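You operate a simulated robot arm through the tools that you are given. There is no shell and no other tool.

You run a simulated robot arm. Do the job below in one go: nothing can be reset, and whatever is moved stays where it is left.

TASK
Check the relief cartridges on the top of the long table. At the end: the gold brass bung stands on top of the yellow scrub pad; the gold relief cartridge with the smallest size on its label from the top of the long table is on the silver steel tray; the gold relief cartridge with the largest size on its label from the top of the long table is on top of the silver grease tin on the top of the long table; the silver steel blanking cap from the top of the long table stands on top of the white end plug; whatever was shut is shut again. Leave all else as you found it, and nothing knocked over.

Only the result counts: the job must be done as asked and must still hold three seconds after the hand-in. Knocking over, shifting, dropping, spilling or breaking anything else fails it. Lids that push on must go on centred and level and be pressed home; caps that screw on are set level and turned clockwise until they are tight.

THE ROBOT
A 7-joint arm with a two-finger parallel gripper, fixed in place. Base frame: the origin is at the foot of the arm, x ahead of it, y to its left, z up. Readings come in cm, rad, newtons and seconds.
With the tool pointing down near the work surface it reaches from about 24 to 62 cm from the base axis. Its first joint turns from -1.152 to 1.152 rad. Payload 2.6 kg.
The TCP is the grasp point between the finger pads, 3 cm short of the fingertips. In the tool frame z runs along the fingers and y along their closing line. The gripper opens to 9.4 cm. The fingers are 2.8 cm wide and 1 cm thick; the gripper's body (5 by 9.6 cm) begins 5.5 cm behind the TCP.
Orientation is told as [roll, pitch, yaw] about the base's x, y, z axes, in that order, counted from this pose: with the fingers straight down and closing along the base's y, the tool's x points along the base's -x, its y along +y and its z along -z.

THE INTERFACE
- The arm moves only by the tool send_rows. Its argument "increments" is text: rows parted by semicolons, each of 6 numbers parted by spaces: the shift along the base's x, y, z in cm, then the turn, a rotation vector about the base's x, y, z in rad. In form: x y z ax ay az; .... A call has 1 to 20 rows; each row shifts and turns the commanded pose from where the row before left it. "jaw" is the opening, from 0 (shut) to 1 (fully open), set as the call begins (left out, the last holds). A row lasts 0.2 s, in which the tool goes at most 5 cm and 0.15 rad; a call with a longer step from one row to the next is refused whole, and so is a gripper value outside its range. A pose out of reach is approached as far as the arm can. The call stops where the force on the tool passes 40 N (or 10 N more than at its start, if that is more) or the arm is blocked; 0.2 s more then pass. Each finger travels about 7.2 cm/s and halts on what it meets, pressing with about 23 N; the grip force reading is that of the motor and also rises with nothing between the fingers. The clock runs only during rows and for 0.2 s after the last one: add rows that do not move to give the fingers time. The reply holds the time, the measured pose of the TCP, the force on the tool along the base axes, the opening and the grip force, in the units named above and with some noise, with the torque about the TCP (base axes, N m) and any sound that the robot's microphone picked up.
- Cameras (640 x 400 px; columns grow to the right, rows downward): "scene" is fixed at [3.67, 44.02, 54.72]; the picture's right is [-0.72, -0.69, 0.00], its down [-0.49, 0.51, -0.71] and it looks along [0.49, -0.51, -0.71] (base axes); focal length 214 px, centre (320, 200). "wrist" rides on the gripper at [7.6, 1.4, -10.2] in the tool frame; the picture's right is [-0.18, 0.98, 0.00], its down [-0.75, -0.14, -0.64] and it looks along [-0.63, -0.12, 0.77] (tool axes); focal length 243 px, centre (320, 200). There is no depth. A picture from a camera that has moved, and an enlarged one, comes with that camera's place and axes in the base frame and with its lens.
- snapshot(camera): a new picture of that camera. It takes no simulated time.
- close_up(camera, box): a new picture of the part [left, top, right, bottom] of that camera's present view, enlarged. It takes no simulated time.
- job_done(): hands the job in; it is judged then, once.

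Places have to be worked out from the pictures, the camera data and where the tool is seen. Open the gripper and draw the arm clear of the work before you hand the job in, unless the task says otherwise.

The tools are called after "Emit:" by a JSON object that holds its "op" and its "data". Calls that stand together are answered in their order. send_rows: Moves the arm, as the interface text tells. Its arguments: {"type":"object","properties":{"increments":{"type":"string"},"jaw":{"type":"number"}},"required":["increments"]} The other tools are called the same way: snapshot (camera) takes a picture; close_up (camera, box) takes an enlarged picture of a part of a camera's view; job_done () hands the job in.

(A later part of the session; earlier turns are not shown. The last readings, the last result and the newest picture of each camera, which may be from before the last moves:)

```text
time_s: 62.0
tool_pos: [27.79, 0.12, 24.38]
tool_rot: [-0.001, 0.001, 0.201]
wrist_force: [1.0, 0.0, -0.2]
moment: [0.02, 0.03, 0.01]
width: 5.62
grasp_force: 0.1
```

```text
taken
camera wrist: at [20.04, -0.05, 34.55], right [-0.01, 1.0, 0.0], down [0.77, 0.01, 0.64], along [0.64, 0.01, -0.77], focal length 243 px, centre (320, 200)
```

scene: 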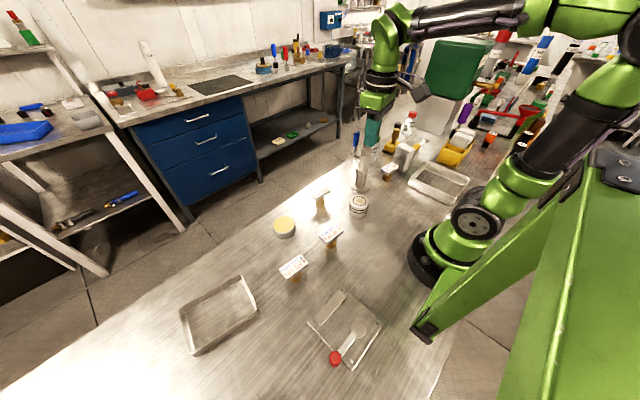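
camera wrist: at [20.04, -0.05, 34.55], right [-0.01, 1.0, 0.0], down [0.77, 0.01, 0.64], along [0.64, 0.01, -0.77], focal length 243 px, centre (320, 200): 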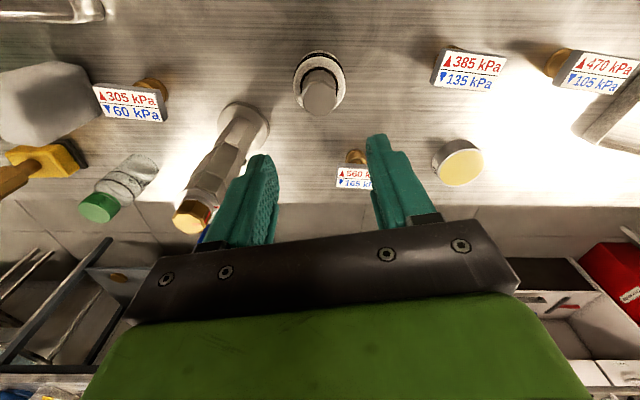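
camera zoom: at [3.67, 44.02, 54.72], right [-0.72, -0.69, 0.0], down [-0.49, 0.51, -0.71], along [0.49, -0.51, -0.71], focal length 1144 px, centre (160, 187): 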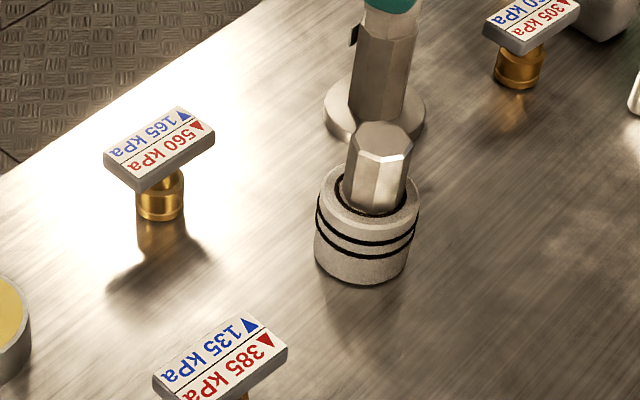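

The cap is in place. Next the 560/165 cartridge near (40,6): I move closer to see its tag plate and brass body.

Emit:
{"op": "send_rows", "data": {"increments": "2 1.5 0 0 0 -0.1; 2 1.5 -1 0 0 -0.1; 2 1.5 -2 0 0 0; 1 1 -2 0 0 0; 0 0 0 0 0 0"}}

Emit:
{"op": "snapshot", "data": {"camera": "wrist"}}

Emit:
{"op": "close_up", "data": {"camera": "wrist", "box": [240, 70, 400, 190]}}

Emit:
{"op": "close_up", "data": {"camera": "scene", "box": [265, 180, 345, 240]}}

```text
time_s: 63.2
tool_pos: [34.93, 5.55, 19.21]
tool_rot: [0.001, 0.001, -0.001]
wrist_force: [0.5, 0.5, -0.7]
moment: [0.02, -0.01, 0.01]
width: 5.64
grasp_force: 0.0
```

```text
taken
camera wrist: at [27.32, 6.97, 29.43], right [0.19, 0.98, 0.0], down [0.75, -0.14, 0.64], along [0.63, -0.12, -0.77], focal length 243 px, centre (320, 200)
```

wrist: 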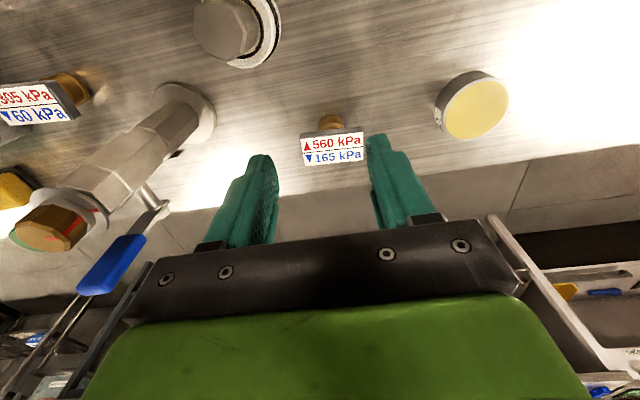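

```text
3.33 times, centred on (320, 130) of wrist
camera zoom: at [27.32, 6.97, 29.43], right [0.19, 0.98, 0.0], down [0.75, -0.14, 0.64], along [0.63, -0.12, -0.77], focal length 809 px, centre (320, 433)
```

zoom: 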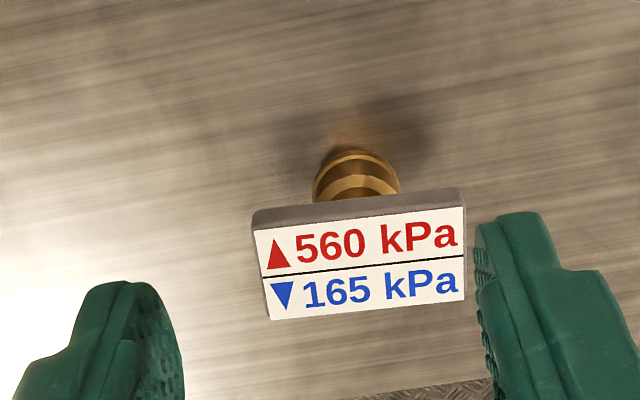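

```text
6.67 times, centred on (305, 210) of scene
camera zoom: at [3.67, 44.02, 54.72], right [-0.72, -0.69, 0.0], down [-0.49, 0.51, -0.71], along [0.49, -0.51, -0.71], focal length 1430 px, centre (420, 133)
```

zoom: 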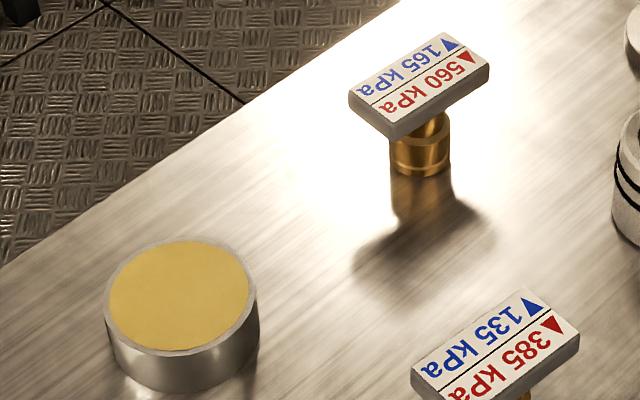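

The tag is a flat 6.3×3.3 cm plate at z≈6.2 on a brass body, centred near (39.7,6.1), its long side along y (turned about -4°). I'll grip it across its short side, so I turn to yaw ≈1.5 above it.

Emit:
{"op": "send_rows", "data": {"increments": "0.5 0.05 0 0 0 0.145; 0.5 0.05 0 0 0 0.145; 0.5 0.05 0 0 0 0.145; 0.5 0.05 0 0 0 0.145; 0.5 0.05 0 0 0 0.145; 0.5 0.05 0 0 0 0.145; 0.5 0.05 0 0 0 0.145; 0.5 0.05 0 0 0 0.145; 0.4 0.05 0 0 0 0.145; 0.4 0.05 0 0 0 0.145; 0 0 0 0 0 0.05; 0 0 0 0 0 0", "jaw": 0.75}}

Emit:
{"op": "snapshot", "data": {"camera": "wrist"}}

Emit:
{"op": "close_up", "data": {"camera": "wrist", "box": [240, 40, 400, 160]}}

```text
time_s: 65.8
tool_pos: [39.62, 6.08, 19.38]
tool_rot: [0.0, 0.0, 1.501]
wrist_force: [-0.4, -0.1, -0.1]
moment: [0.0, 0.02, 0.01]
width: 7.06
grasp_force: 0.1
```

```text
taken
camera wrist: at [37.73, -1.46, 29.44], right [-0.97, 0.25, 0.0], down [0.19, 0.74, 0.64], along [0.16, 0.62, -0.77], focal length 243 px, centre (320, 200)
```

wrist: 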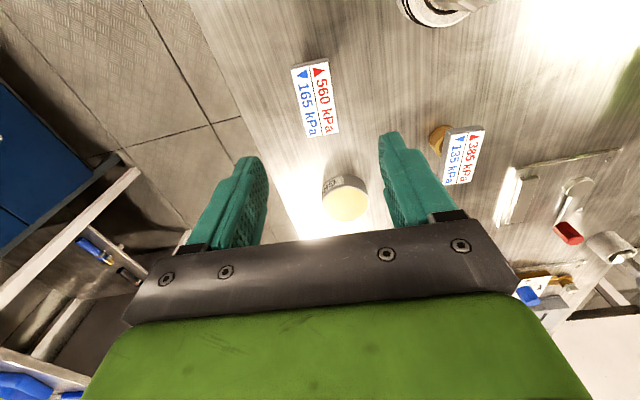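

```text
3.33 times, centred on (320, 100) of wrist
camera zoom: at [37.73, -1.46, 29.44], right [-0.97, 0.25, 0.0], down [0.19, 0.74, 0.64], along [0.16, 0.62, -0.77], focal length 809 px, centre (320, 533)
```

zoom: 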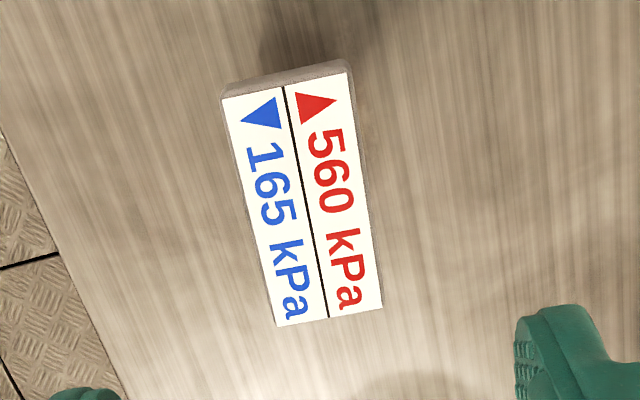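

The tag's centre works out at about (39.93,5.8) with long side at 86°, matching yaw 1.5. I shift over it and descend to z≈10.

Emit:
{"op": "send_rows", "data": {"increments": "0.31 -0.26 -1.5 0 0 0; 0 0 -3.5 0 0 0; 0 0 -3 0 0 0; 0 0 -1.3 0 0 0; 0 0 0 0 0 0"}}

Emit:
{"op": "close_up", "data": {"camera": "wrist", "box": [200, 60, 440, 210]}}

Emit:
{"op": "close_up", "data": {"camera": "scene", "box": [280, 170, 360, 230]}}

```text
time_s: 67.0
tool_pos: [39.93, 5.8, 9.87]
tool_rot: [0.0, 0.0, 1.499]
wrist_force: [-0.9, -0.6, 0.2]
moment: [0.03, 0.02, -0.03]
width: 7.06
grasp_force: 0.1
```

```text
2.67 times, centred on (320, 135) of wrist
camera zoom: at [37.98, -1.62, 20.09], right [-0.97, 0.25, 0.0], down [0.2, 0.74, 0.64], along [0.16, 0.62, -0.77], focal length 647 px, centre (320, 373)
```

zoom: 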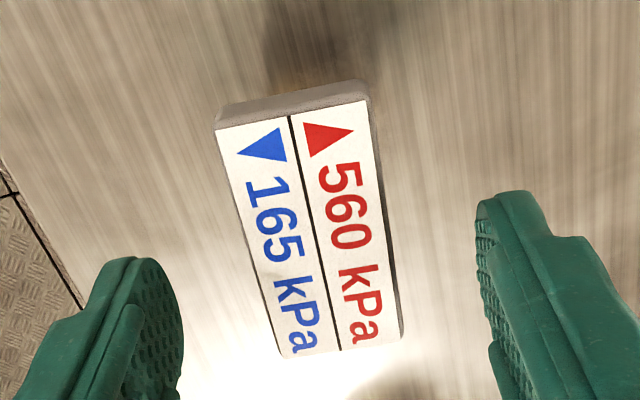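

```text
6.67 times, centred on (320, 200) of scene
camera zoom: at [3.67, 44.02, 54.72], right [-0.72, -0.69, 0.0], down [-0.49, 0.51, -0.71], along [0.49, -0.51, -0.71], focal length 1430 px, centre (320, 200)
```

zoom: 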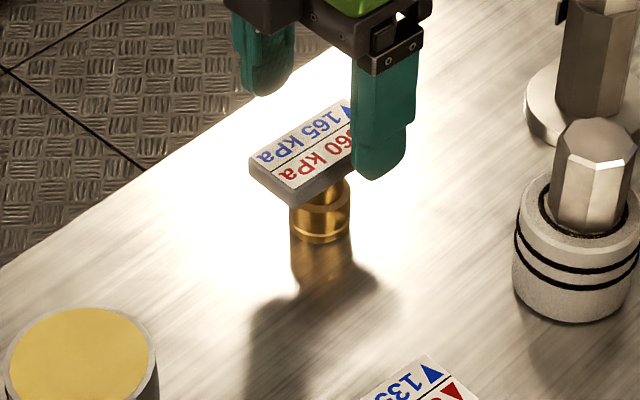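

It's centred (tag top at about z=6.0). I descend to TCP z≈5.5 and close.

Emit:
{"op": "send_rows", "data": {"increments": "0 0 -2.3 0 0 0; 0 0 -2 0 0 0; 0 0 0 0 0 0"}}

Emit:
{"op": "close_up", "data": {"camera": "wrist", "box": [160, 60, 480, 260]}}

```text
time_s: 67.8
tool_pos: [39.97, 5.76, 5.68]
tool_rot: [-0.001, -0.001, 1.499]
wrist_force: [-0.3, -0.4, -1.1]
moment: [-0.04, 0.02, 0.02]
width: 7.03
grasp_force: 0.1
```

```text
2.00 times, centred on (320, 160) of wrist
camera zoom: at [38.0, -1.73, 15.78], right [-0.97, 0.25, 0.0], down [0.19, 0.74, 0.64], along [0.16, 0.62, -0.77], focal length 485 px, centre (320, 280)
```

zoom: 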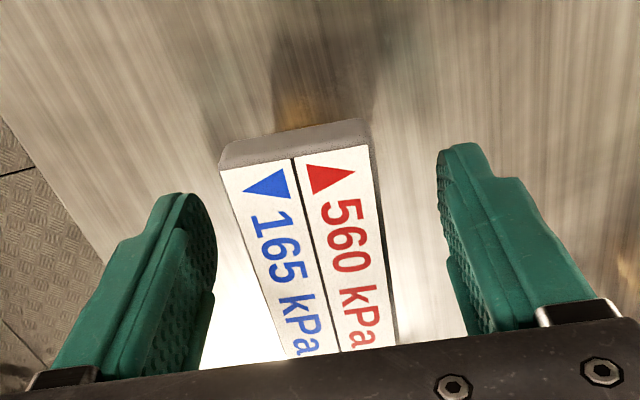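

The plate's top is at z≈6.1 and the TCP at 5.6, so the pads meet its edges. I close the jaw.

Emit:
{"op": "send_rows", "data": {"increments": "0 0 0 0 0 0; 0 0 0 0 0 0; 0 0 0 0 0 0; 0 0 0 0 0 0", "jaw": 0}}

Emit:
{"op": "close_up", "data": {"camera": "wrist", "box": [160, 60, 480, 260]}}

Emit:
{"op": "close_up", "data": {"camera": "scene", "box": [280, 170, 360, 230]}}

```text
time_s: 68.8
tool_pos: [40.03, 5.88, 5.65]
tool_rot: [-0.001, 0.0, 1.5]
wrist_force: [0.4, -0.2, 0.5]
moment: [0.02, 0.02, -0.05]
width: 3.98
grasp_force: 23.2
```

```text
2.00 times, centred on (320, 160) of wrist
camera zoom: at [38.0, -1.73, 15.8], right [-0.97, 0.25, 0.0], down [0.19, 0.74, 0.64], along [0.16, 0.62, -0.77], focal length 485 px, centre (320, 280)
```

zoom: 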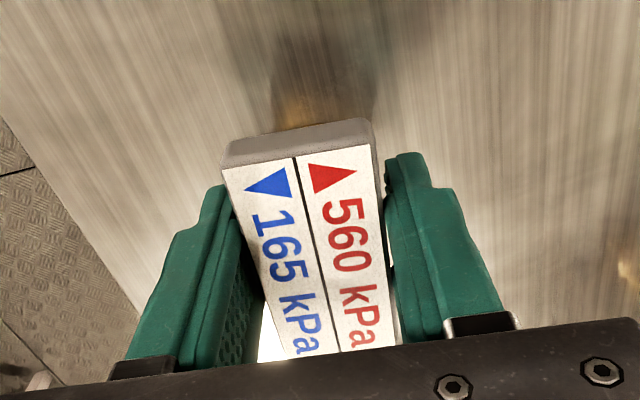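

```text
6.67 times, centred on (320, 200) of scene
camera zoom: at [3.67, 44.02, 54.72], right [-0.72, -0.69, 0.0], down [-0.49, 0.51, -0.71], along [0.49, -0.51, -0.71], focal length 1430 px, centre (320, 200)
```

zoom: 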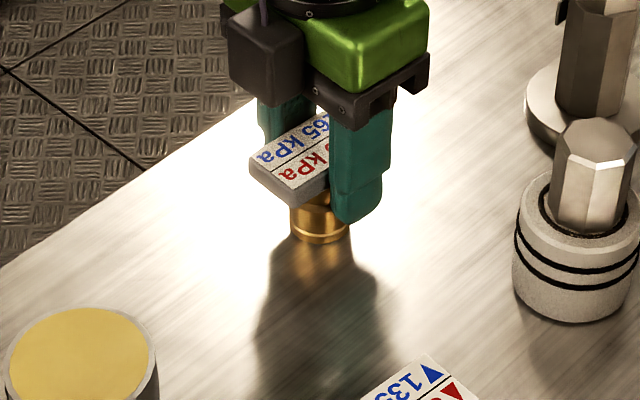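

Gripped at 3.98 cm (the grey plate is a bit wider than its white label). I lift slowly and check.

Emit:
{"op": "send_rows", "data": {"increments": "0 0 0.2 0 0 0; 0 0 0.3 0 0 0; 0 0 0.5 0 0 0; 0 0 0.5 0 0 0; 0 0 0 0 0 0"}}

Emit:
{"op": "close_up", "data": {"camera": "wrist", "box": [160, 60, 480, 260]}}

Emit:
{"op": "close_up", "data": {"camera": "scene", "box": [280, 170, 360, 230]}}

```text
time_s: 70.0
tool_pos: [39.92, 5.71, 7.12]
tool_rot: [0.001, 0.0, 1.499]
wrist_force: [-1.1, 0.3, -1.8]
moment: [-0.01, 0.0, 0.0]
width: 4.03
grasp_force: 22.5
```

```text
2.00 times, centred on (320, 160) of wrist
camera zoom: at [37.96, -1.77, 17.26], right [-0.97, 0.25, 0.0], down [0.19, 0.74, 0.64], along [0.16, 0.62, -0.77], focal length 485 px, centre (320, 280)
```

zoom: 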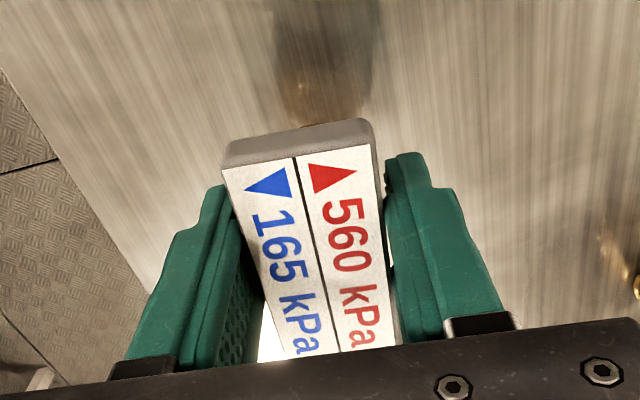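

```text
6.67 times, centred on (320, 200) of scene
camera zoom: at [3.67, 44.02, 54.72], right [-0.72, -0.69, 0.0], down [-0.49, 0.51, -0.71], along [0.49, -0.51, -0.71], focal length 1430 px, centre (320, 200)
```

zoom: 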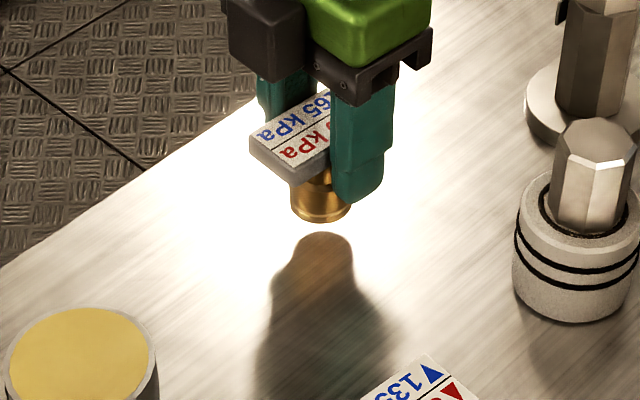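

The cartridge is lifted cleanly. I raise to z≈16 and carry it gently towards the tin near (39.5,22.7).

Emit:
{"op": "send_rows", "data": {"increments": "0 0 0.7 0 0 0; 0 0 1.2 0 0 0; 0 0 1.5 0 0 0; 0 0 1.5 0 0 0; 0 0 1.5 0 0 0; 0 0.5 1.5 0 0 0; 0 1.2 0.8 0 0 0; 0 1.8 0.3 0 0 0; 0 2 0 0 0 0; 0 2 0 0 0 0; 0 2 0 0 0 0; 0 1.5 0 0 0 0; 0 0.8 0 0 0 0; 0 0.3 0 0 0 0; 0 0 0 0 0 0"}}

Emit:
{"op": "snapshot", "data": {"camera": "wrist"}}

Emit:
{"op": "close_up", "data": {"camera": "wrist", "box": [220, 40, 420, 180]}}

```text
time_s: 73.2
tool_pos: [40.06, 17.8, 16.22]
tool_rot: [-0.001, -0.001, 1.498]
wrist_force: [0.1, -0.4, -2.0]
moment: [0.0, 0.02, -0.01]
width: 4.01
grasp_force: 22.9
```

```text
taken
camera wrist: at [38.03, 10.35, 26.32], right [-0.97, 0.25, 0.0], down [0.19, 0.74, 0.64], along [0.16, 0.62, -0.77], focal length 243 px, centre (320, 200)
```

wrist: 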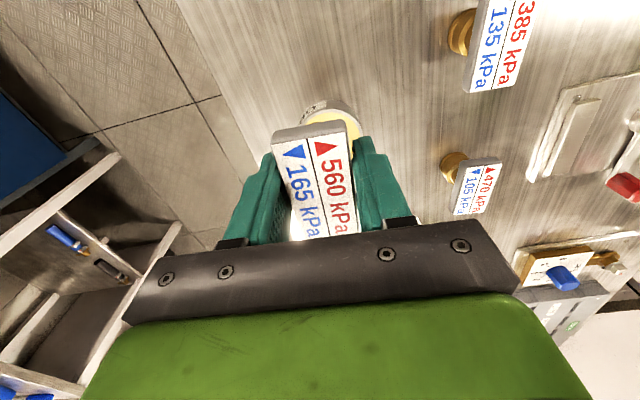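

```text
2.86 times, centred on (320, 110) of wrist
camera zoom: at [38.03, 10.35, 26.32], right [-0.97, 0.25, 0.0], down [0.19, 0.74, 0.64], along [0.16, 0.62, -0.77], focal length 693 px, centre (320, 457)
```

zoom: 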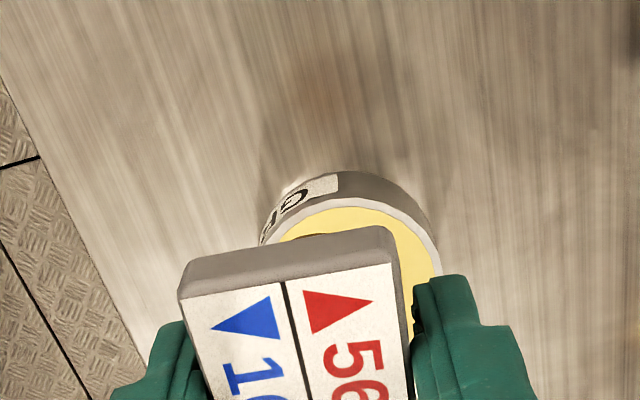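

From several earlier views the tin (about 7 cm across, ~2.5 cm tall) is centred near (39.85,21.85). I move over it and lower to z≈11, then check the alignment.

Emit:
{"op": "send_rows", "data": {"increments": "-0.05 0.6 0 0 0 0; -0.05 1.2 0 0 0 0; -0.05 1.2 0 0 0 0; -0.05 0.7 0 0 0 0; 0 0.35 0 0 0 0; 0 0 -1 0 0 0; 0 0 -1.5 0 0 0; 0 0 -1.5 0 0 0; 0 0 -0.8 0 0 0; 0 0 -0.4 0 0 0; 0 0 0 0 0 0"}}

Emit:
{"op": "close_up", "data": {"camera": "wrist", "box": [160, 40, 480, 240]}}

Emit:
{"op": "close_up", "data": {"camera": "scene", "box": [245, 180, 335, 250]}}

```text
time_s: 75.6
tool_pos: [39.73, 21.83, 10.94]
tool_rot: [-0.003, 0.001, 1.5]
wrist_force: [0.2, 0.2, -1.4]
moment: [0.01, -0.02, 0.0]
width: 4.0
grasp_force: 22.4
```

```text
2.00 times, centred on (320, 140) of wrist
camera zoom: at [37.72, 14.37, 21.1], right [-0.97, 0.25, 0.0], down [0.19, 0.74, 0.64], along [0.16, 0.62, -0.77], focal length 485 px, centre (320, 320)
```

zoom: 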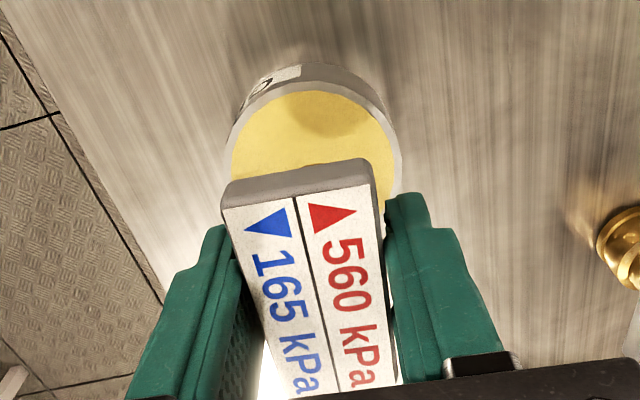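

```text
5.71 times, centred on (290, 215) of scene
camera zoom: at [3.67, 44.02, 54.72], right [-0.72, -0.69, 0.0], down [-0.49, 0.51, -0.71], along [0.49, -0.51, -0.71], focal length 1226 px, centre (491, 114)
```

zoom: 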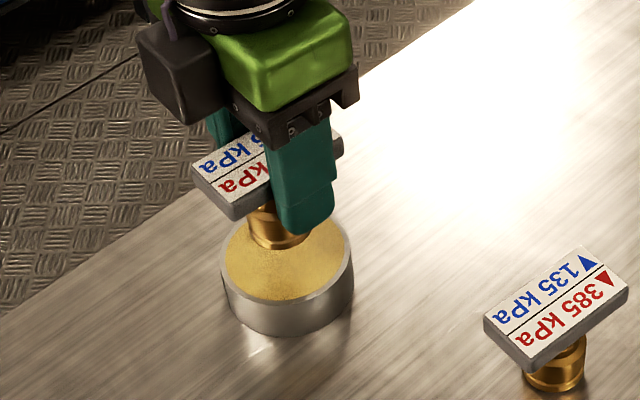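

The tin centre is slightly off by (+0.2,-0.15); I correct that and lower toward contact (expected near TCP z≈8.2).

Emit:
{"op": "send_rows", "data": {"increments": "0.2 -0.15 -0.5 0 0 0; 0 0 -0.8 0 0 0; 0 0 -0.6 0 0 0; 0 0 0 0 0 0"}}

Emit:
{"op": "send_rows", "data": {"increments": "0 0 -0.25 0 0 0; 0 0 0 0 0 0"}}

Emit:
{"op": "close_up", "data": {"camera": "scene", "box": [255, 195, 315, 245]}}

```text
time_s: 76.6
tool_pos: [39.89, 21.79, 8.95]
tool_rot: [0.0, 0.0, 1.5]
wrist_force: [-0.2, 0.2, -1.8]
moment: [0.0, -0.03, 0.0]
width: 4.0
grasp_force: 23.3
```

```text
time_s: 77.2
tool_pos: [39.85, 21.82, 8.78]
tool_rot: [0.003, 0.001, 1.499]
wrist_force: [-0.4, 0.2, -1.5]
moment: [0.0, -0.01, -0.01]
width: 4.01
grasp_force: 23.1
```

```text
8.00 times, centred on (285, 220) of scene
camera zoom: at [3.67, 44.02, 54.72], right [-0.72, -0.69, 0.0], down [-0.49, 0.51, -0.71], along [0.49, -0.51, -0.71], focal length 1716 px, centre (600, 40)
```

zoom: 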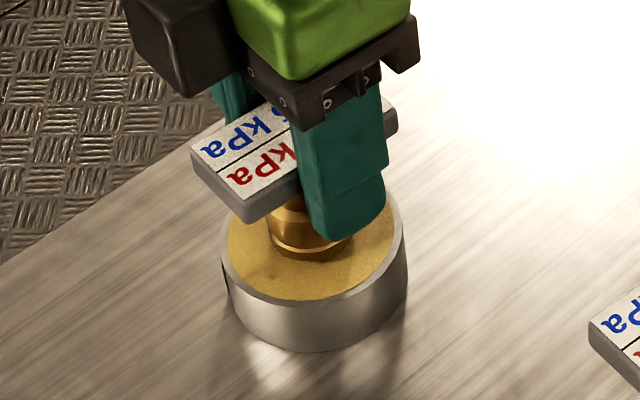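

The foot is close above the yellow top. I lower in fine steps until contact.

Emit:
{"op": "send_rows", "data": {"increments": "0 0 -0.15 0 0 0; 0 0 0 0 0 0"}}

Emit:
{"op": "send_rows", "data": {"increments": "0 0 -0.12 0 0 0; 0 0 0 0 0 0"}}

Emit:
{"op": "send_rows", "data": {"increments": "0 0 -0.12 0 0 0; 0 0 0 0 0 0"}}

```text
time_s: 77.8
tool_pos: [39.92, 21.75, 8.75]
tool_rot: [0.001, 0.0, 1.499]
wrist_force: [-0.2, -0.5, -2.6]
moment: [-0.02, -0.03, 0.0]
width: 3.99
grasp_force: 23.0
```

```text
time_s: 78.4
tool_pos: [39.89, 21.86, 8.67]
tool_rot: [-0.002, 0.001, 1.497]
wrist_force: [-2.0, -2.8, 7.4]
moment: [-0.14, 0.17, 0.04]
width: 4.02
grasp_force: 23.1
```

```text
time_s: 79.0
tool_pos: [39.92, 21.87, 8.58]
tool_rot: [-0.004, -0.004, 1.498]
wrist_force: [-0.9, 0.0, 19.2]
moment: [0.0, 0.04, -0.02]
width: 4.01
grasp_force: 22.8
```

Contact (19 N). I relieve 0.1 cm and open the jaw.

Emit:
{"op": "send_rows", "data": {"increments": "0 0 0.1 0 0 0; 0 0 0 0 0 0"}}

Emit:
{"op": "send_rows", "data": {"increments": "0 0 0 0 0 0; 0 0 0 0 0 0; 0 0 0 0 0 0", "jaw": 0.7}}

Emit:
{"op": "close_up", "data": {"camera": "wrist", "box": [160, 40, 480, 240]}}

Emit:
{"op": "close_up", "data": {"camera": "scene", "box": [255, 195, 315, 245]}}

```text
time_s: 79.6
tool_pos: [39.82, 21.89, 8.52]
tool_rot: [0.0, -0.003, 1.499]
wrist_force: [1.8, 3.7, 10.4]
moment: [0.3, -0.13, -0.01]
width: 4.01
grasp_force: 23.1
```

```text
time_s: 80.4
tool_pos: [39.9, 21.73, 8.54]
tool_rot: [0.001, 0.002, 1.498]
wrist_force: [0.0, 0.0, -0.3]
moment: [-0.02, 0.01, 0.0]
width: 6.58
grasp_force: 0.0
```

```text
2.00 times, centred on (320, 140) of wrist
camera zoom: at [37.91, 14.21, 18.69], right [-0.97, 0.25, 0.0], down [0.2, 0.74, 0.64], along [0.16, 0.62, -0.77], focal length 485 px, centre (320, 320)
```

zoom: 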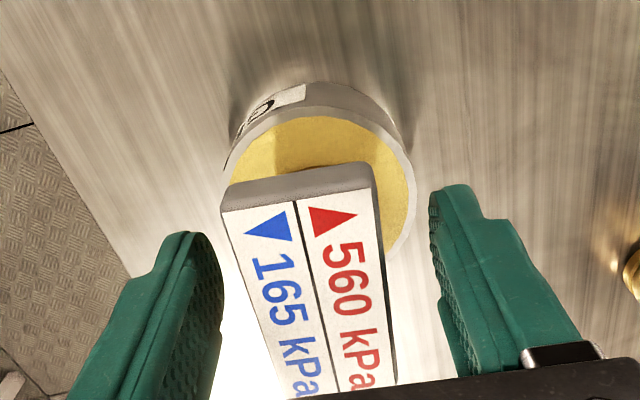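

```text
8.00 times, centred on (285, 220) of scene
camera zoom: at [3.67, 44.02, 54.72], right [-0.72, -0.69, 0.0], down [-0.49, 0.51, -0.71], along [0.49, -0.51, -0.71], focal length 1716 px, centre (600, 40)
```

zoom: 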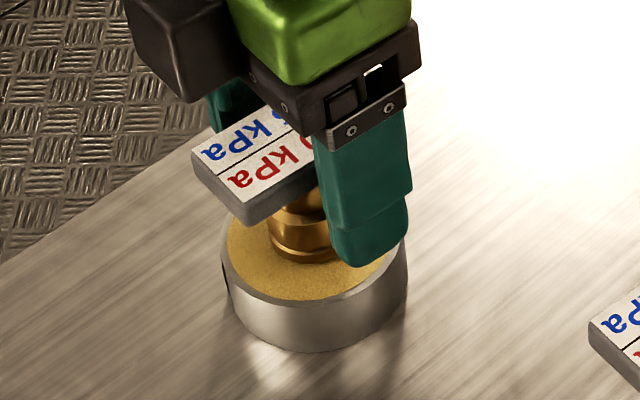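

The cartridge stands on the tin, fingers free. I rise straight up.

Emit:
{"op": "send_rows", "data": {"increments": "0 0 1 0 0 0; 0 0 2 0 0 0; 0 0 4 0 0 0; 0 0 4 0 0 0; 0 0 4 0 0 0; 0 0 0 0 0 0"}}

Emit:
{"op": "snapshot", "data": {"camera": "wrist"}}

Emit:
{"op": "close_up", "data": {"camera": "scene", "box": [240, 180, 380, 270]}}

```text
time_s: 81.8
tool_pos: [39.92, 21.75, 23.7]
tool_rot: [0.0, -0.001, 1.5]
wrist_force: [0.9, -0.3, -0.1]
moment: [-0.01, 0.02, -0.01]
width: 6.6
grasp_force: 0.1
```

```text
taken
camera wrist: at [37.97, 14.25, 33.81], right [-0.97, 0.25, 0.0], down [0.19, 0.74, 0.64], along [0.16, 0.62, -0.77], focal length 243 px, centre (320, 200)
```

wrist: 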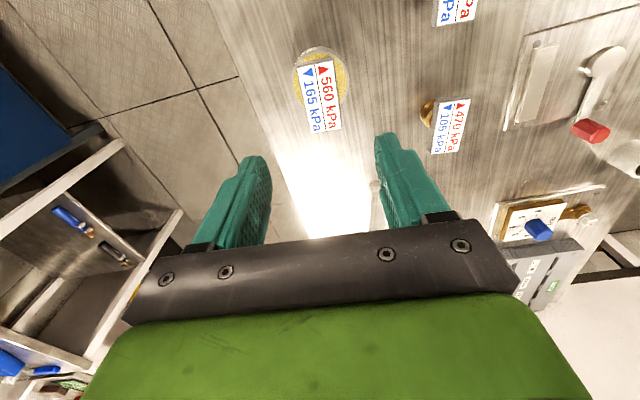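

```text
4.44 times, centred on (310, 225) of scene
camera zoom: at [3.67, 44.02, 54.72], right [-0.72, -0.69, 0.0], down [-0.49, 0.51, -0.71], along [0.49, -0.51, -0.71], focal length 953 px, centre (364, 89)
```

zoom: 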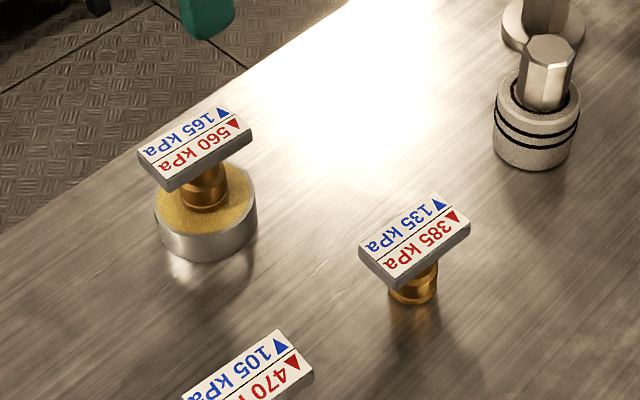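

The 560/165 cartridge stands well on the tin. Now I swing back (raised, turning to yaw 0) toward the right side to inspect the right tray from directly above before fetching the 305/60 cartridge.

Emit:
{"op": "send_rows", "data": {"increments": "-1 -2 1.5 0 0 -0.145; -1 -2.5 1.5 0 0 -0.145; -1 -3 1.5 0 0 -0.145; -1 -3.5 1 0 0 -0.145; -1 -3.5 0.5 0 0 -0.145; -1 -3.5 0 0 0 -0.145; -1 -3.5 0 0 0 -0.145; -1 -3.5 0 0 0 -0.145; -1 -3.5 0 0 0 -0.145; -1 -3.5 0 0 0 -0.145; -1.2 -3.5 0 0 0 -0.05; -1.2 -3.5 0 0 0 0; -1.2 -3.5 0 0 0 0; -1.2 -3.5 0 0 0 0; -1.2 -3.5 0 0 0 0; -1 -3 0 0 0 0; -1 -2 0 0 0 0; 0 0 0 0 0 0"}}

Emit:
{"op": "snapshot", "data": {"camera": "wrist"}}

Emit:
{"op": "close_up", "data": {"camera": "wrist", "box": [180, 0, 420, 150]}}

```text
time_s: 85.6
tool_pos: [22.02, -32.76, 29.74]
tool_rot: [0.0, -0.001, 0.001]
wrist_force: [-0.4, -0.9, -0.2]
moment: [-0.02, 0.04, 0.02]
width: 6.57
grasp_force: 0.0
```

```text
taken
camera wrist: at [14.37, -31.33, 39.79], right [0.18, 0.98, 0.0], down [0.75, -0.14, 0.64], along [0.63, -0.12, -0.77], focal length 243 px, centre (320, 200)
```

wrist: 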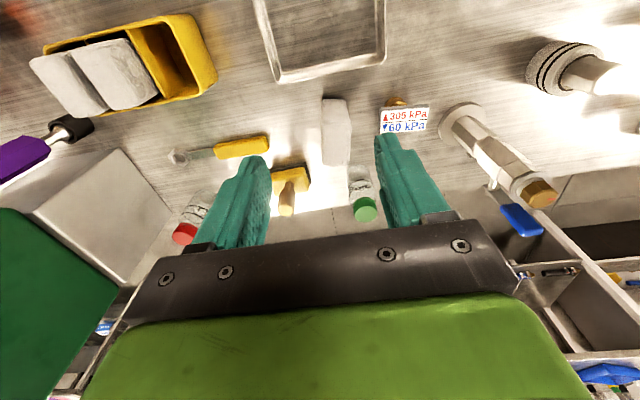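

```text
2.67 times, centred on (300, 75) of wrist
camera zoom: at [14.37, -31.33, 39.79], right [0.18, 0.98, 0.0], down [0.75, -0.14, 0.64], along [0.63, -0.12, -0.77], focal length 647 px, centre (373, 533)
```

zoom: 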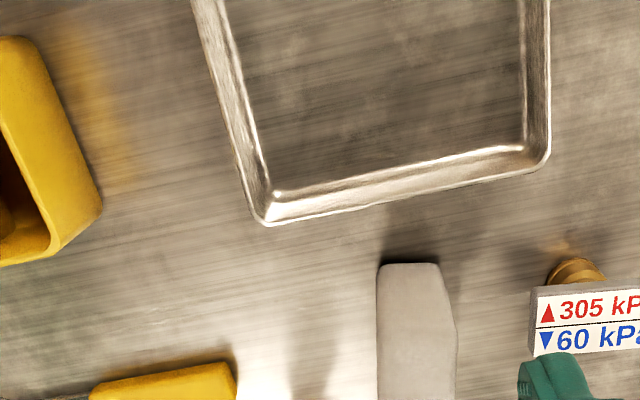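

The right tray has flared walls and its centre lies right at the edge of the arm's turning range. I compare both trays again at high zoom from the scene camera.

Emit:
{"op": "close_up", "data": {"camera": "scene", "box": [400, 150, 475, 210]}}

Emit:
{"op": "close_up", "data": {"camera": "scene", "box": [172, 265, 268, 360]}}

Emit:
{"op": "close_up", "data": {"camera": "wrist", "box": [240, 0, 400, 100]}}

```text
6.67 times, centred on (438, 180) of scene
camera zoom: at [3.67, 44.02, 54.72], right [-0.72, -0.69, 0.0], down [-0.49, 0.51, -0.71], along [0.49, -0.51, -0.71], focal length 1430 px, centre (-463, 333)
```

zoom: 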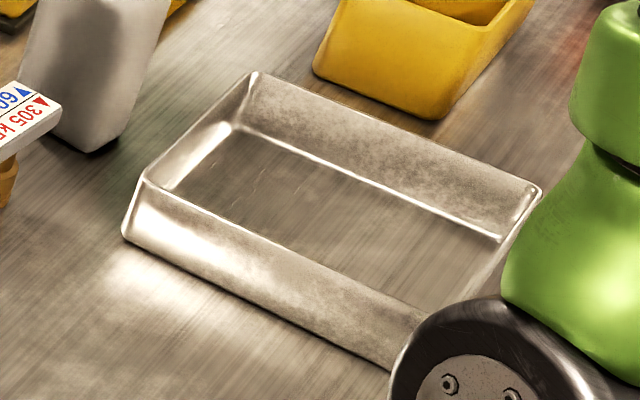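

```text
4.21 times, centred on (220, 312) of scene
camera zoom: at [3.67, 44.02, 54.72], right [-0.72, -0.69, 0.0], down [-0.49, 0.51, -0.71], along [0.49, -0.51, -0.71], focal length 903 px, centre (741, -274)
```

zoom: 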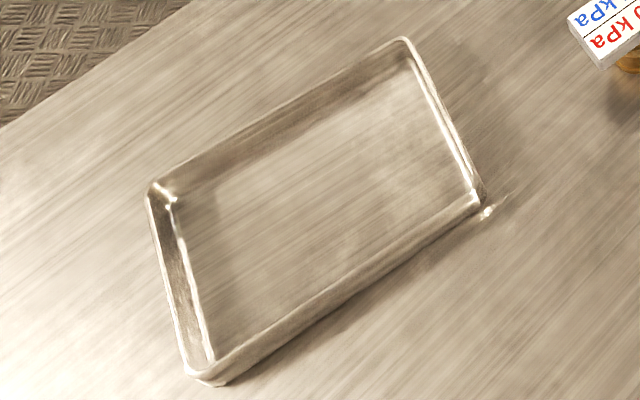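

```text
4.00 times, centred on (320, 50) of wrist
camera zoom: at [14.37, -31.33, 39.79], right [0.18, 0.98, 0.0], down [0.75, -0.14, 0.64], along [0.63, -0.12, -0.77], focal length 970 px, centre (320, 800)
```

zoom: 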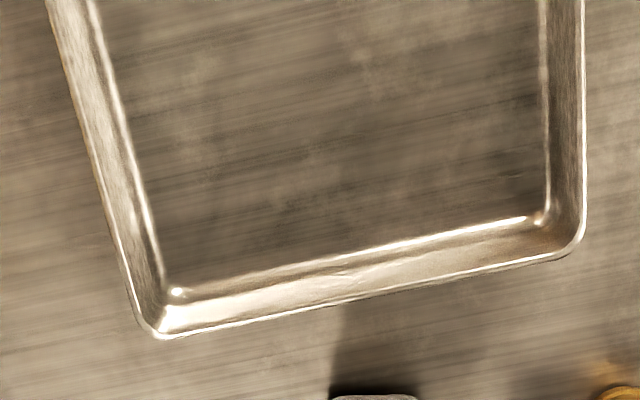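

The right one is a deeper pan (about 4.3 cm) mostly outside the turning range; the left one is a shallow tray fully in range, so I take the left one as the steel tray. Now I go above the 305/60 cartridge, to grip its plate across the long side with the jaw fully open.

Emit:
{"op": "send_rows", "data": {"increments": "1.5 2 -1 0 0 -0.03; 1.6 2.2 -2 0 0 -0.03; 1.6 2.2 -2.5 0 0 -0.03; 1.6 2.2 -2.5 0 0 0; 1.6 2.2 -2.5 0 0 0; 0 0 0 0 0 0", "jaw": 1}}

Emit:
{"op": "snapshot", "data": {"camera": "wrist"}}

Emit:
{"op": "close_up", "data": {"camera": "wrist", "box": [230, 40, 410, 160]}}

```text
time_s: 87.0
tool_pos: [29.98, -21.79, 19.05]
tool_rot: [0.0, -0.001, -0.091]
wrist_force: [-0.2, 0.0, 1.1]
moment: [0.01, 0.01, 0.01]
width: 9.4
grasp_force: 0.1
```

```text
taken
camera wrist: at [22.56, -19.68, 29.24], right [0.27, 0.96, 0.0], down [0.74, -0.21, 0.64], along [0.62, -0.18, -0.77], focal length 243 px, centre (320, 200)
```

wrist: 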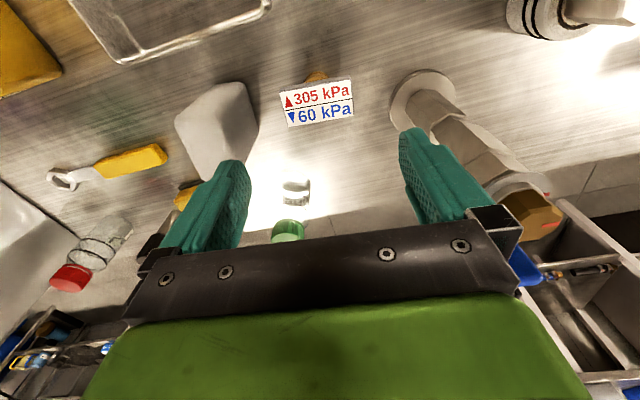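

```text
3.33 times, centred on (320, 100) of wrist
camera zoom: at [22.56, -19.68, 29.24], right [0.27, 0.96, 0.0], down [0.74, -0.21, 0.64], along [0.62, -0.18, -0.77], focal length 809 px, centre (320, 533)
```

zoom: 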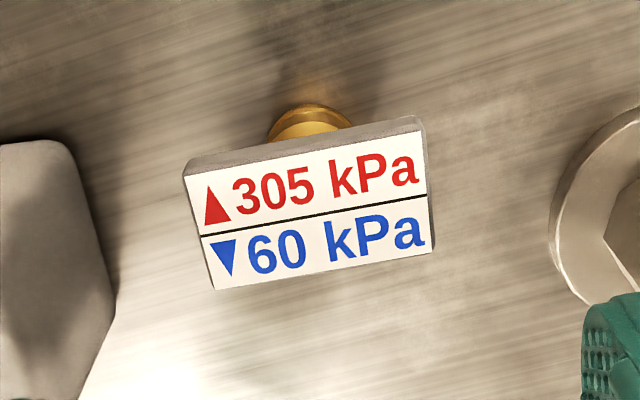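

The tag centre is at about (29.84,-21.9) with the long side at 85°, well matched; the grey block's edge at y≈-29.2 leaves ~1.7 cm beside the finger. I shift and descend partway.

Emit:
{"op": "send_rows", "data": {"increments": "-0.14 -0.1 -2 0 0 0; 0 0 -3.5 0 0 0; 0 0 -3.2 0 0 0; 0 0 0 0 0 0"}}

Emit:
{"op": "snapshot", "data": {"camera": "wrist"}}

Emit:
{"op": "close_up", "data": {"camera": "wrist", "box": [180, 60, 460, 220]}}

Emit:
{"op": "close_up", "data": {"camera": "scene", "box": [355, 135, 435, 200]}}

```text
time_s: 88.0
tool_pos: [29.75, -22.04, 10.17]
tool_rot: [0.0, 0.0, -0.09]
wrist_force: [0.3, 0.3, -0.3]
moment: [0.0, -0.01, 0.0]
width: 9.41
grasp_force: 0.1
```

```text
taken
camera wrist: at [22.28, -19.91, 20.41], right [0.27, 0.96, 0.0], down [0.74, -0.21, 0.64], along [0.62, -0.18, -0.77], focal length 243 px, centre (320, 200)
```

wrist: 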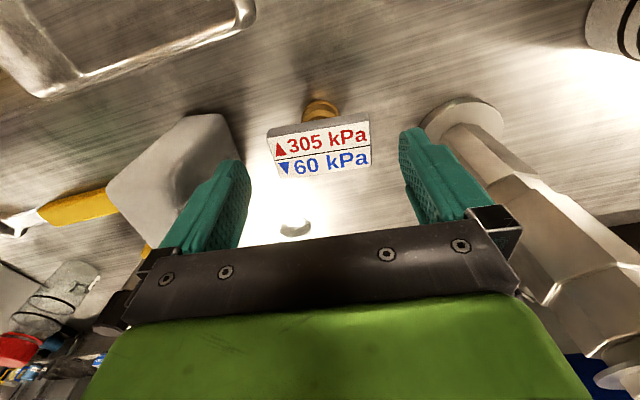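

```text
2.29 times, centred on (320, 140) of wrist
camera zoom: at [22.28, -19.91, 20.41], right [0.27, 0.96, 0.0], down [0.74, -0.21, 0.64], along [0.62, -0.18, -0.77], focal length 555 px, centre (320, 337)
```

zoom: 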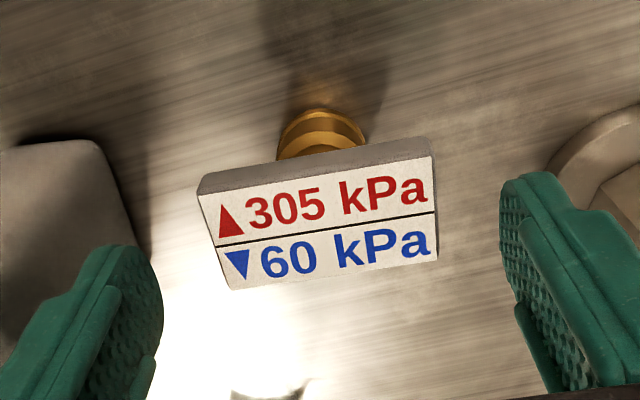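

```text
6.15 times, centred on (395, 168) of scene
camera zoom: at [3.67, 44.02, 54.72], right [-0.72, -0.69, 0.0], down [-0.49, 0.51, -0.71], along [0.49, -0.51, -0.71], focal length 1320 px, centre (-142, 400)
```

zoom: 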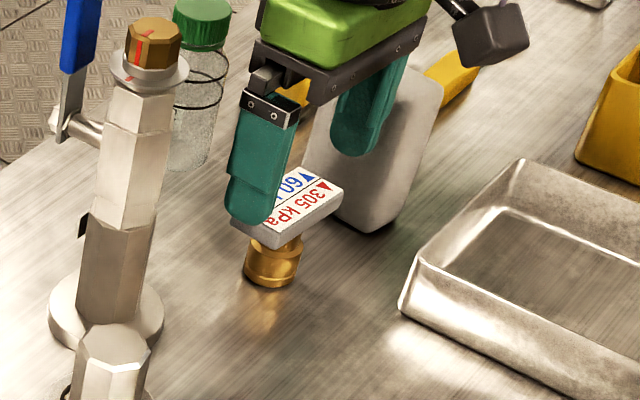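

Centred within 0.15 cm and clear of the grey block and the column. I correct and descend to TCP z≈5.6.

Emit:
{"op": "send_rows", "data": {"increments": "0.03 0.12 -2.3 0 0 0; 0 0 -2.25 0 0 0; 0 0 0 0 0 0"}}

Emit:
{"op": "close_up", "data": {"camera": "wrist", "box": [160, 60, 480, 260]}}

Emit:
{"op": "close_up", "data": {"camera": "scene", "box": [355, 135, 435, 200]}}

```text
time_s: 88.8
tool_pos: [29.83, -21.84, 5.81]
tool_rot: [-0.001, 0.001, -0.093]
wrist_force: [1.0, -0.4, -0.2]
moment: [0.04, 0.01, 0.03]
width: 9.39
grasp_force: 0.1
```

```text
2.00 times, centred on (320, 160) of wrist
camera zoom: at [22.31, -19.76, 15.87], right [0.27, 0.96, 0.0], down [0.74, -0.21, 0.64], along [0.62, -0.18, -0.77], focal length 485 px, centre (320, 280)
```

zoom: 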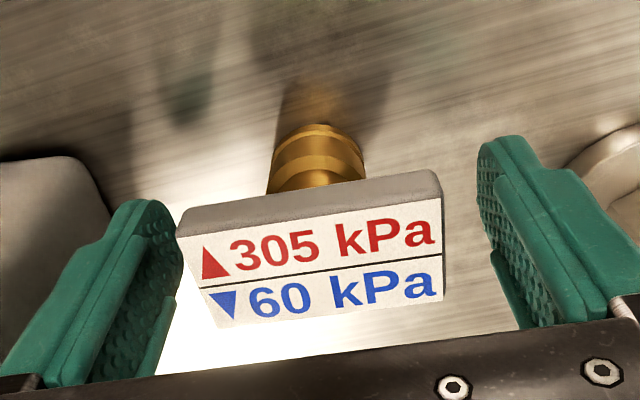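

```text
6.15 times, centred on (395, 168) of scene
camera zoom: at [3.67, 44.02, 54.72], right [-0.72, -0.69, 0.0], down [-0.49, 0.51, -0.71], along [0.49, -0.51, -0.71], focal length 1320 px, centre (-142, 400)
```

zoom: 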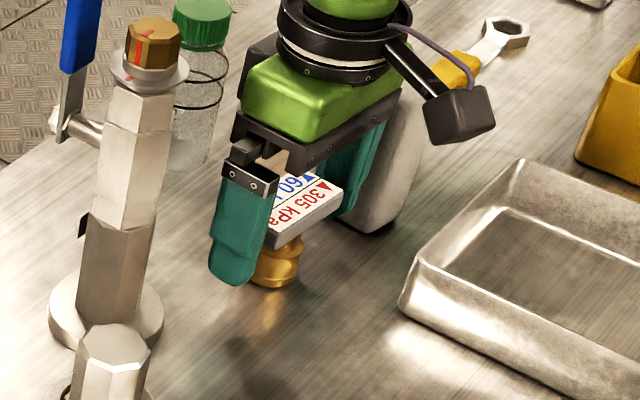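

No contact anywhere, and the plate lies between the pads. I close the jaw.

Emit:
{"op": "send_rows", "data": {"increments": "0 0 0 0 0 0; 0 0 0 0 0 0; 0 0 0 0 0 0; 0 0 0 0 0 0", "jaw": 0}}

Emit:
{"op": "close_up", "data": {"camera": "wrist", "box": [160, 60, 480, 260]}}

```text
time_s: 89.8
tool_pos: [29.77, -21.78, 5.71]
tool_rot: [0.001, -0.001, -0.092]
wrist_force: [0.2, -0.7, -0.8]
moment: [-0.02, 0.0, -0.01]
width: 7.23
grasp_force: 23.0
```

```text
2.00 times, centred on (320, 160) of wrist
camera zoom: at [22.31, -19.75, 15.89], right [0.27, 0.96, 0.0], down [0.74, -0.21, 0.64], along [0.62, -0.17, -0.77], focal length 485 px, centre (320, 280)
```

zoom: 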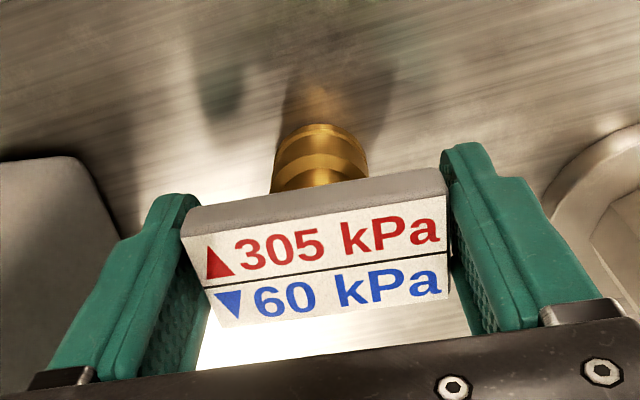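

Gripped at 7.23 cm, 23 N. I lift slowly and check.

Emit:
{"op": "send_rows", "data": {"increments": "0 0 0.2 0 0 0; 0 0 0.3 0 0 0; 0 0 0.5 0 0 0; 0 0 0.5 0 0 0; 0 0 0 0 0 0"}}

Emit:
{"op": "close_up", "data": {"camera": "wrist", "box": [160, 60, 480, 260]}}

Emit:
{"op": "close_up", "data": {"camera": "scene", "box": [355, 135, 435, 200]}}

```text
time_s: 91.0
tool_pos: [29.68, -21.9, 7.24]
tool_rot: [0.001, 0.001, -0.091]
wrist_force: [0.1, 0.7, -1.2]
moment: [0.01, -0.01, 0.04]
width: 7.2
grasp_force: 23.3
```

```text
2.00 times, centred on (320, 160) of wrist
camera zoom: at [22.24, -19.79, 17.4], right [0.27, 0.96, 0.0], down [0.74, -0.21, 0.64], along [0.62, -0.17, -0.77], focal length 485 px, centre (320, 280)
```

zoom: 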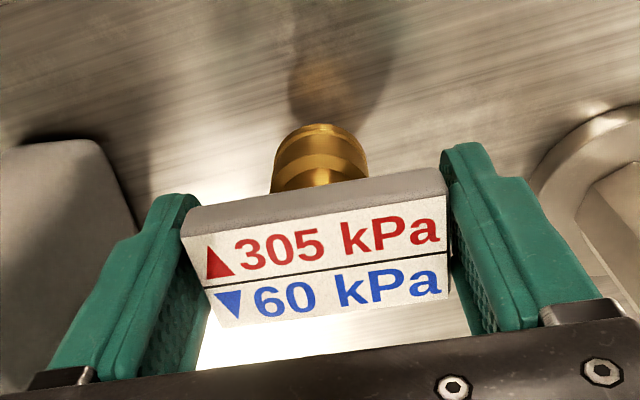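

```text
6.15 times, centred on (395, 168) of scene
camera zoom: at [3.67, 44.02, 54.72], right [-0.72, -0.69, 0.0], down [-0.49, 0.51, -0.71], along [0.49, -0.51, -0.71], focal length 1320 px, centre (-142, 400)
```

zoom: 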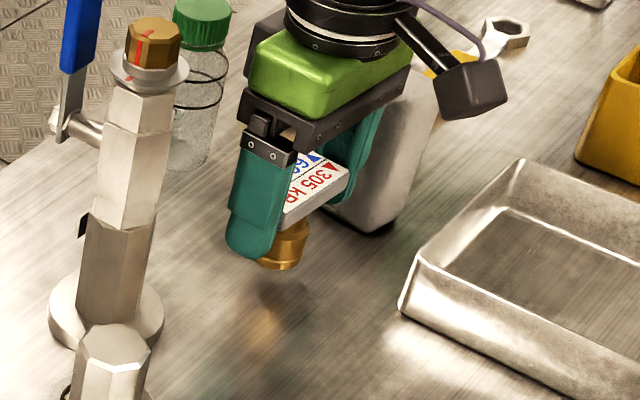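

The 305/60 cartridge hangs level in the grip. I raise it to z≈30 gently.

Emit:
{"op": "send_rows", "data": {"increments": "0 0 0.7 0 0 0; 0 0 1.2 0 0 0; 0 0 1.8 0 0 0; -0.2 0 2 0 0 0; -0.3 0 2 0 0 0; -0.4 0 2 0 0 0; -0.4 0 2 0 0 0; -0.4 0 2 0 0 0; -0.4 0 2 0 0 0; -0.3 0 2 0 0 0; -0.2 0 2 0 0 0; 0 0 1.8 0 0 0; 0 0 1 0 0 0; 0 0 0.4 0 0 0; 0 0 0 0 0 0"}}

Emit:
{"op": "send_rows", "data": {"increments": "0 0.7 0 0 0 0; 0 1.5 0 0 0 0; 0 2.3 0 0 0 0; 0 3 0 0 0 0; 0 3.3 0 0 0 0; 0 3.3 0 0 0 0; 0 3.3 0 0 0 0; 0 3.3 0 0 0 0; 0 3.3 0 0 0 0; 0 3.3 0 0 0 0; 0 3.3 0 0 0 0; 0 3.3 0 0 0 0; 0 3.3 0 0 0 0; 0 3.3 0 0 0 0; 0 3.3 0 0 0 0; 0 3 0 0 0 0; 0 2.3 0 0 0 0; 0 1.5 0 0 0 0; 0 0.7 0 0 0 0; 0 0 0 0 0 0"}}

Emit:
{"op": "snapshot", "data": {"camera": "wrist"}}

Emit:
{"op": "snapshot", "data": {"camera": "scene"}}

```text
time_s: 94.2
tool_pos: [27.15, -21.98, 30.28]
tool_rot: [0.0, 0.001, -0.09]
wrist_force: [0.6, -0.1, -1.6]
moment: [0.01, -0.01, 0.0]
width: 7.23
grasp_force: 23.5
```

```text
time_s: 98.4
tool_pos: [27.14, 29.41, 30.16]
tool_rot: [-0.002, 0.001, -0.089]
wrist_force: [-0.1, 0.1, -1.0]
moment: [0.01, -0.03, -0.02]
width: 7.19
grasp_force: 23.1
```

```text
taken
camera wrist: at [19.73, 31.42, 40.37], right [0.27, 0.96, 0.0], down [0.74, -0.21, 0.64], along [0.62, -0.18, -0.77], focal length 243 px, centre (320, 200)
```

wrist: 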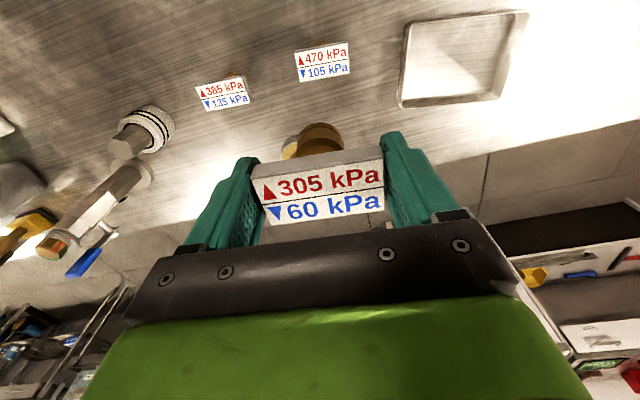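

```text
taken
```

scene: 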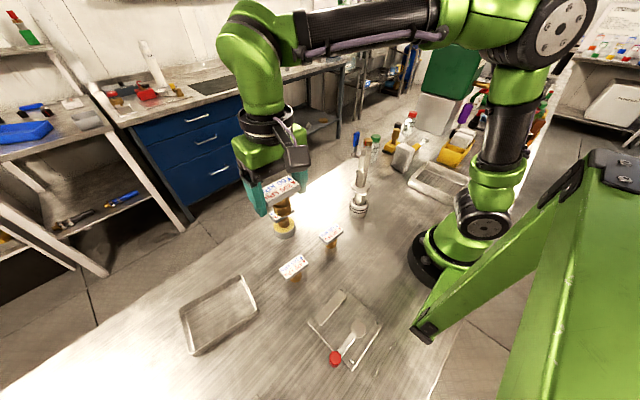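

The left tray (rim about 15×10.5 cm) is centred near (31.6,48.0), long axis at 78.5°. I carry the cartridge over its middle, lowering to z≈18 and turning 0.1 rad to line up.

Emit:
{"op": "send_rows", "data": {"increments": "0.2 0.8 -0.4 0 0 0; 0.4 1.6 -0.9 0 0 -0.02; 0.55 2.2 -1.5 0 0 -0.02; 0.55 2.2 -1.5 0 0 -0.02; 0.55 2.2 -1.5 0 0 -0.02; 0.55 2.2 -1.5 0 0 -0.02; 0.55 2.2 -1.5 0 0 0; 0.55 2.2 -1.5 0 0 0; 0.35 1.5 -1 0 0 0; 0.2 0.9 -0.5 0 0 0; 0 0 0 0 0 0"}}

Emit:
{"op": "snapshot", "data": {"camera": "wrist"}}

Emit:
{"op": "snapshot", "data": {"camera": "scene"}}

```text
time_s: 100.8
tool_pos: [31.55, 47.45, 18.35]
tool_rot: [0.0, 0.0, -0.192]
wrist_force: [0.2, 0.2, -2.0]
moment: [-0.01, 0.0, -0.02]
width: 7.2
grasp_force: 22.5
```

```text
taken
camera wrist: at [24.37, 50.28, 28.5], right [0.37, 0.93, 0.0], down [0.71, -0.28, 0.64], along [0.6, -0.24, -0.77], focal length 243 px, centre (320, 200)
```

wrist: 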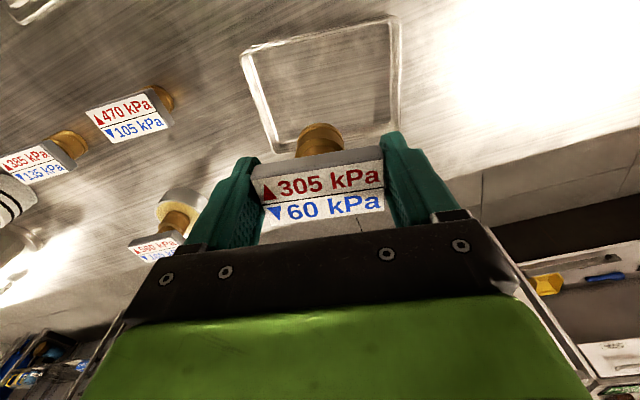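

```text
taken
```

scene: 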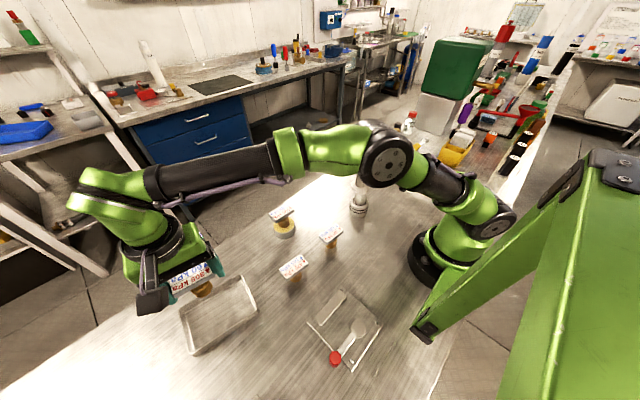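

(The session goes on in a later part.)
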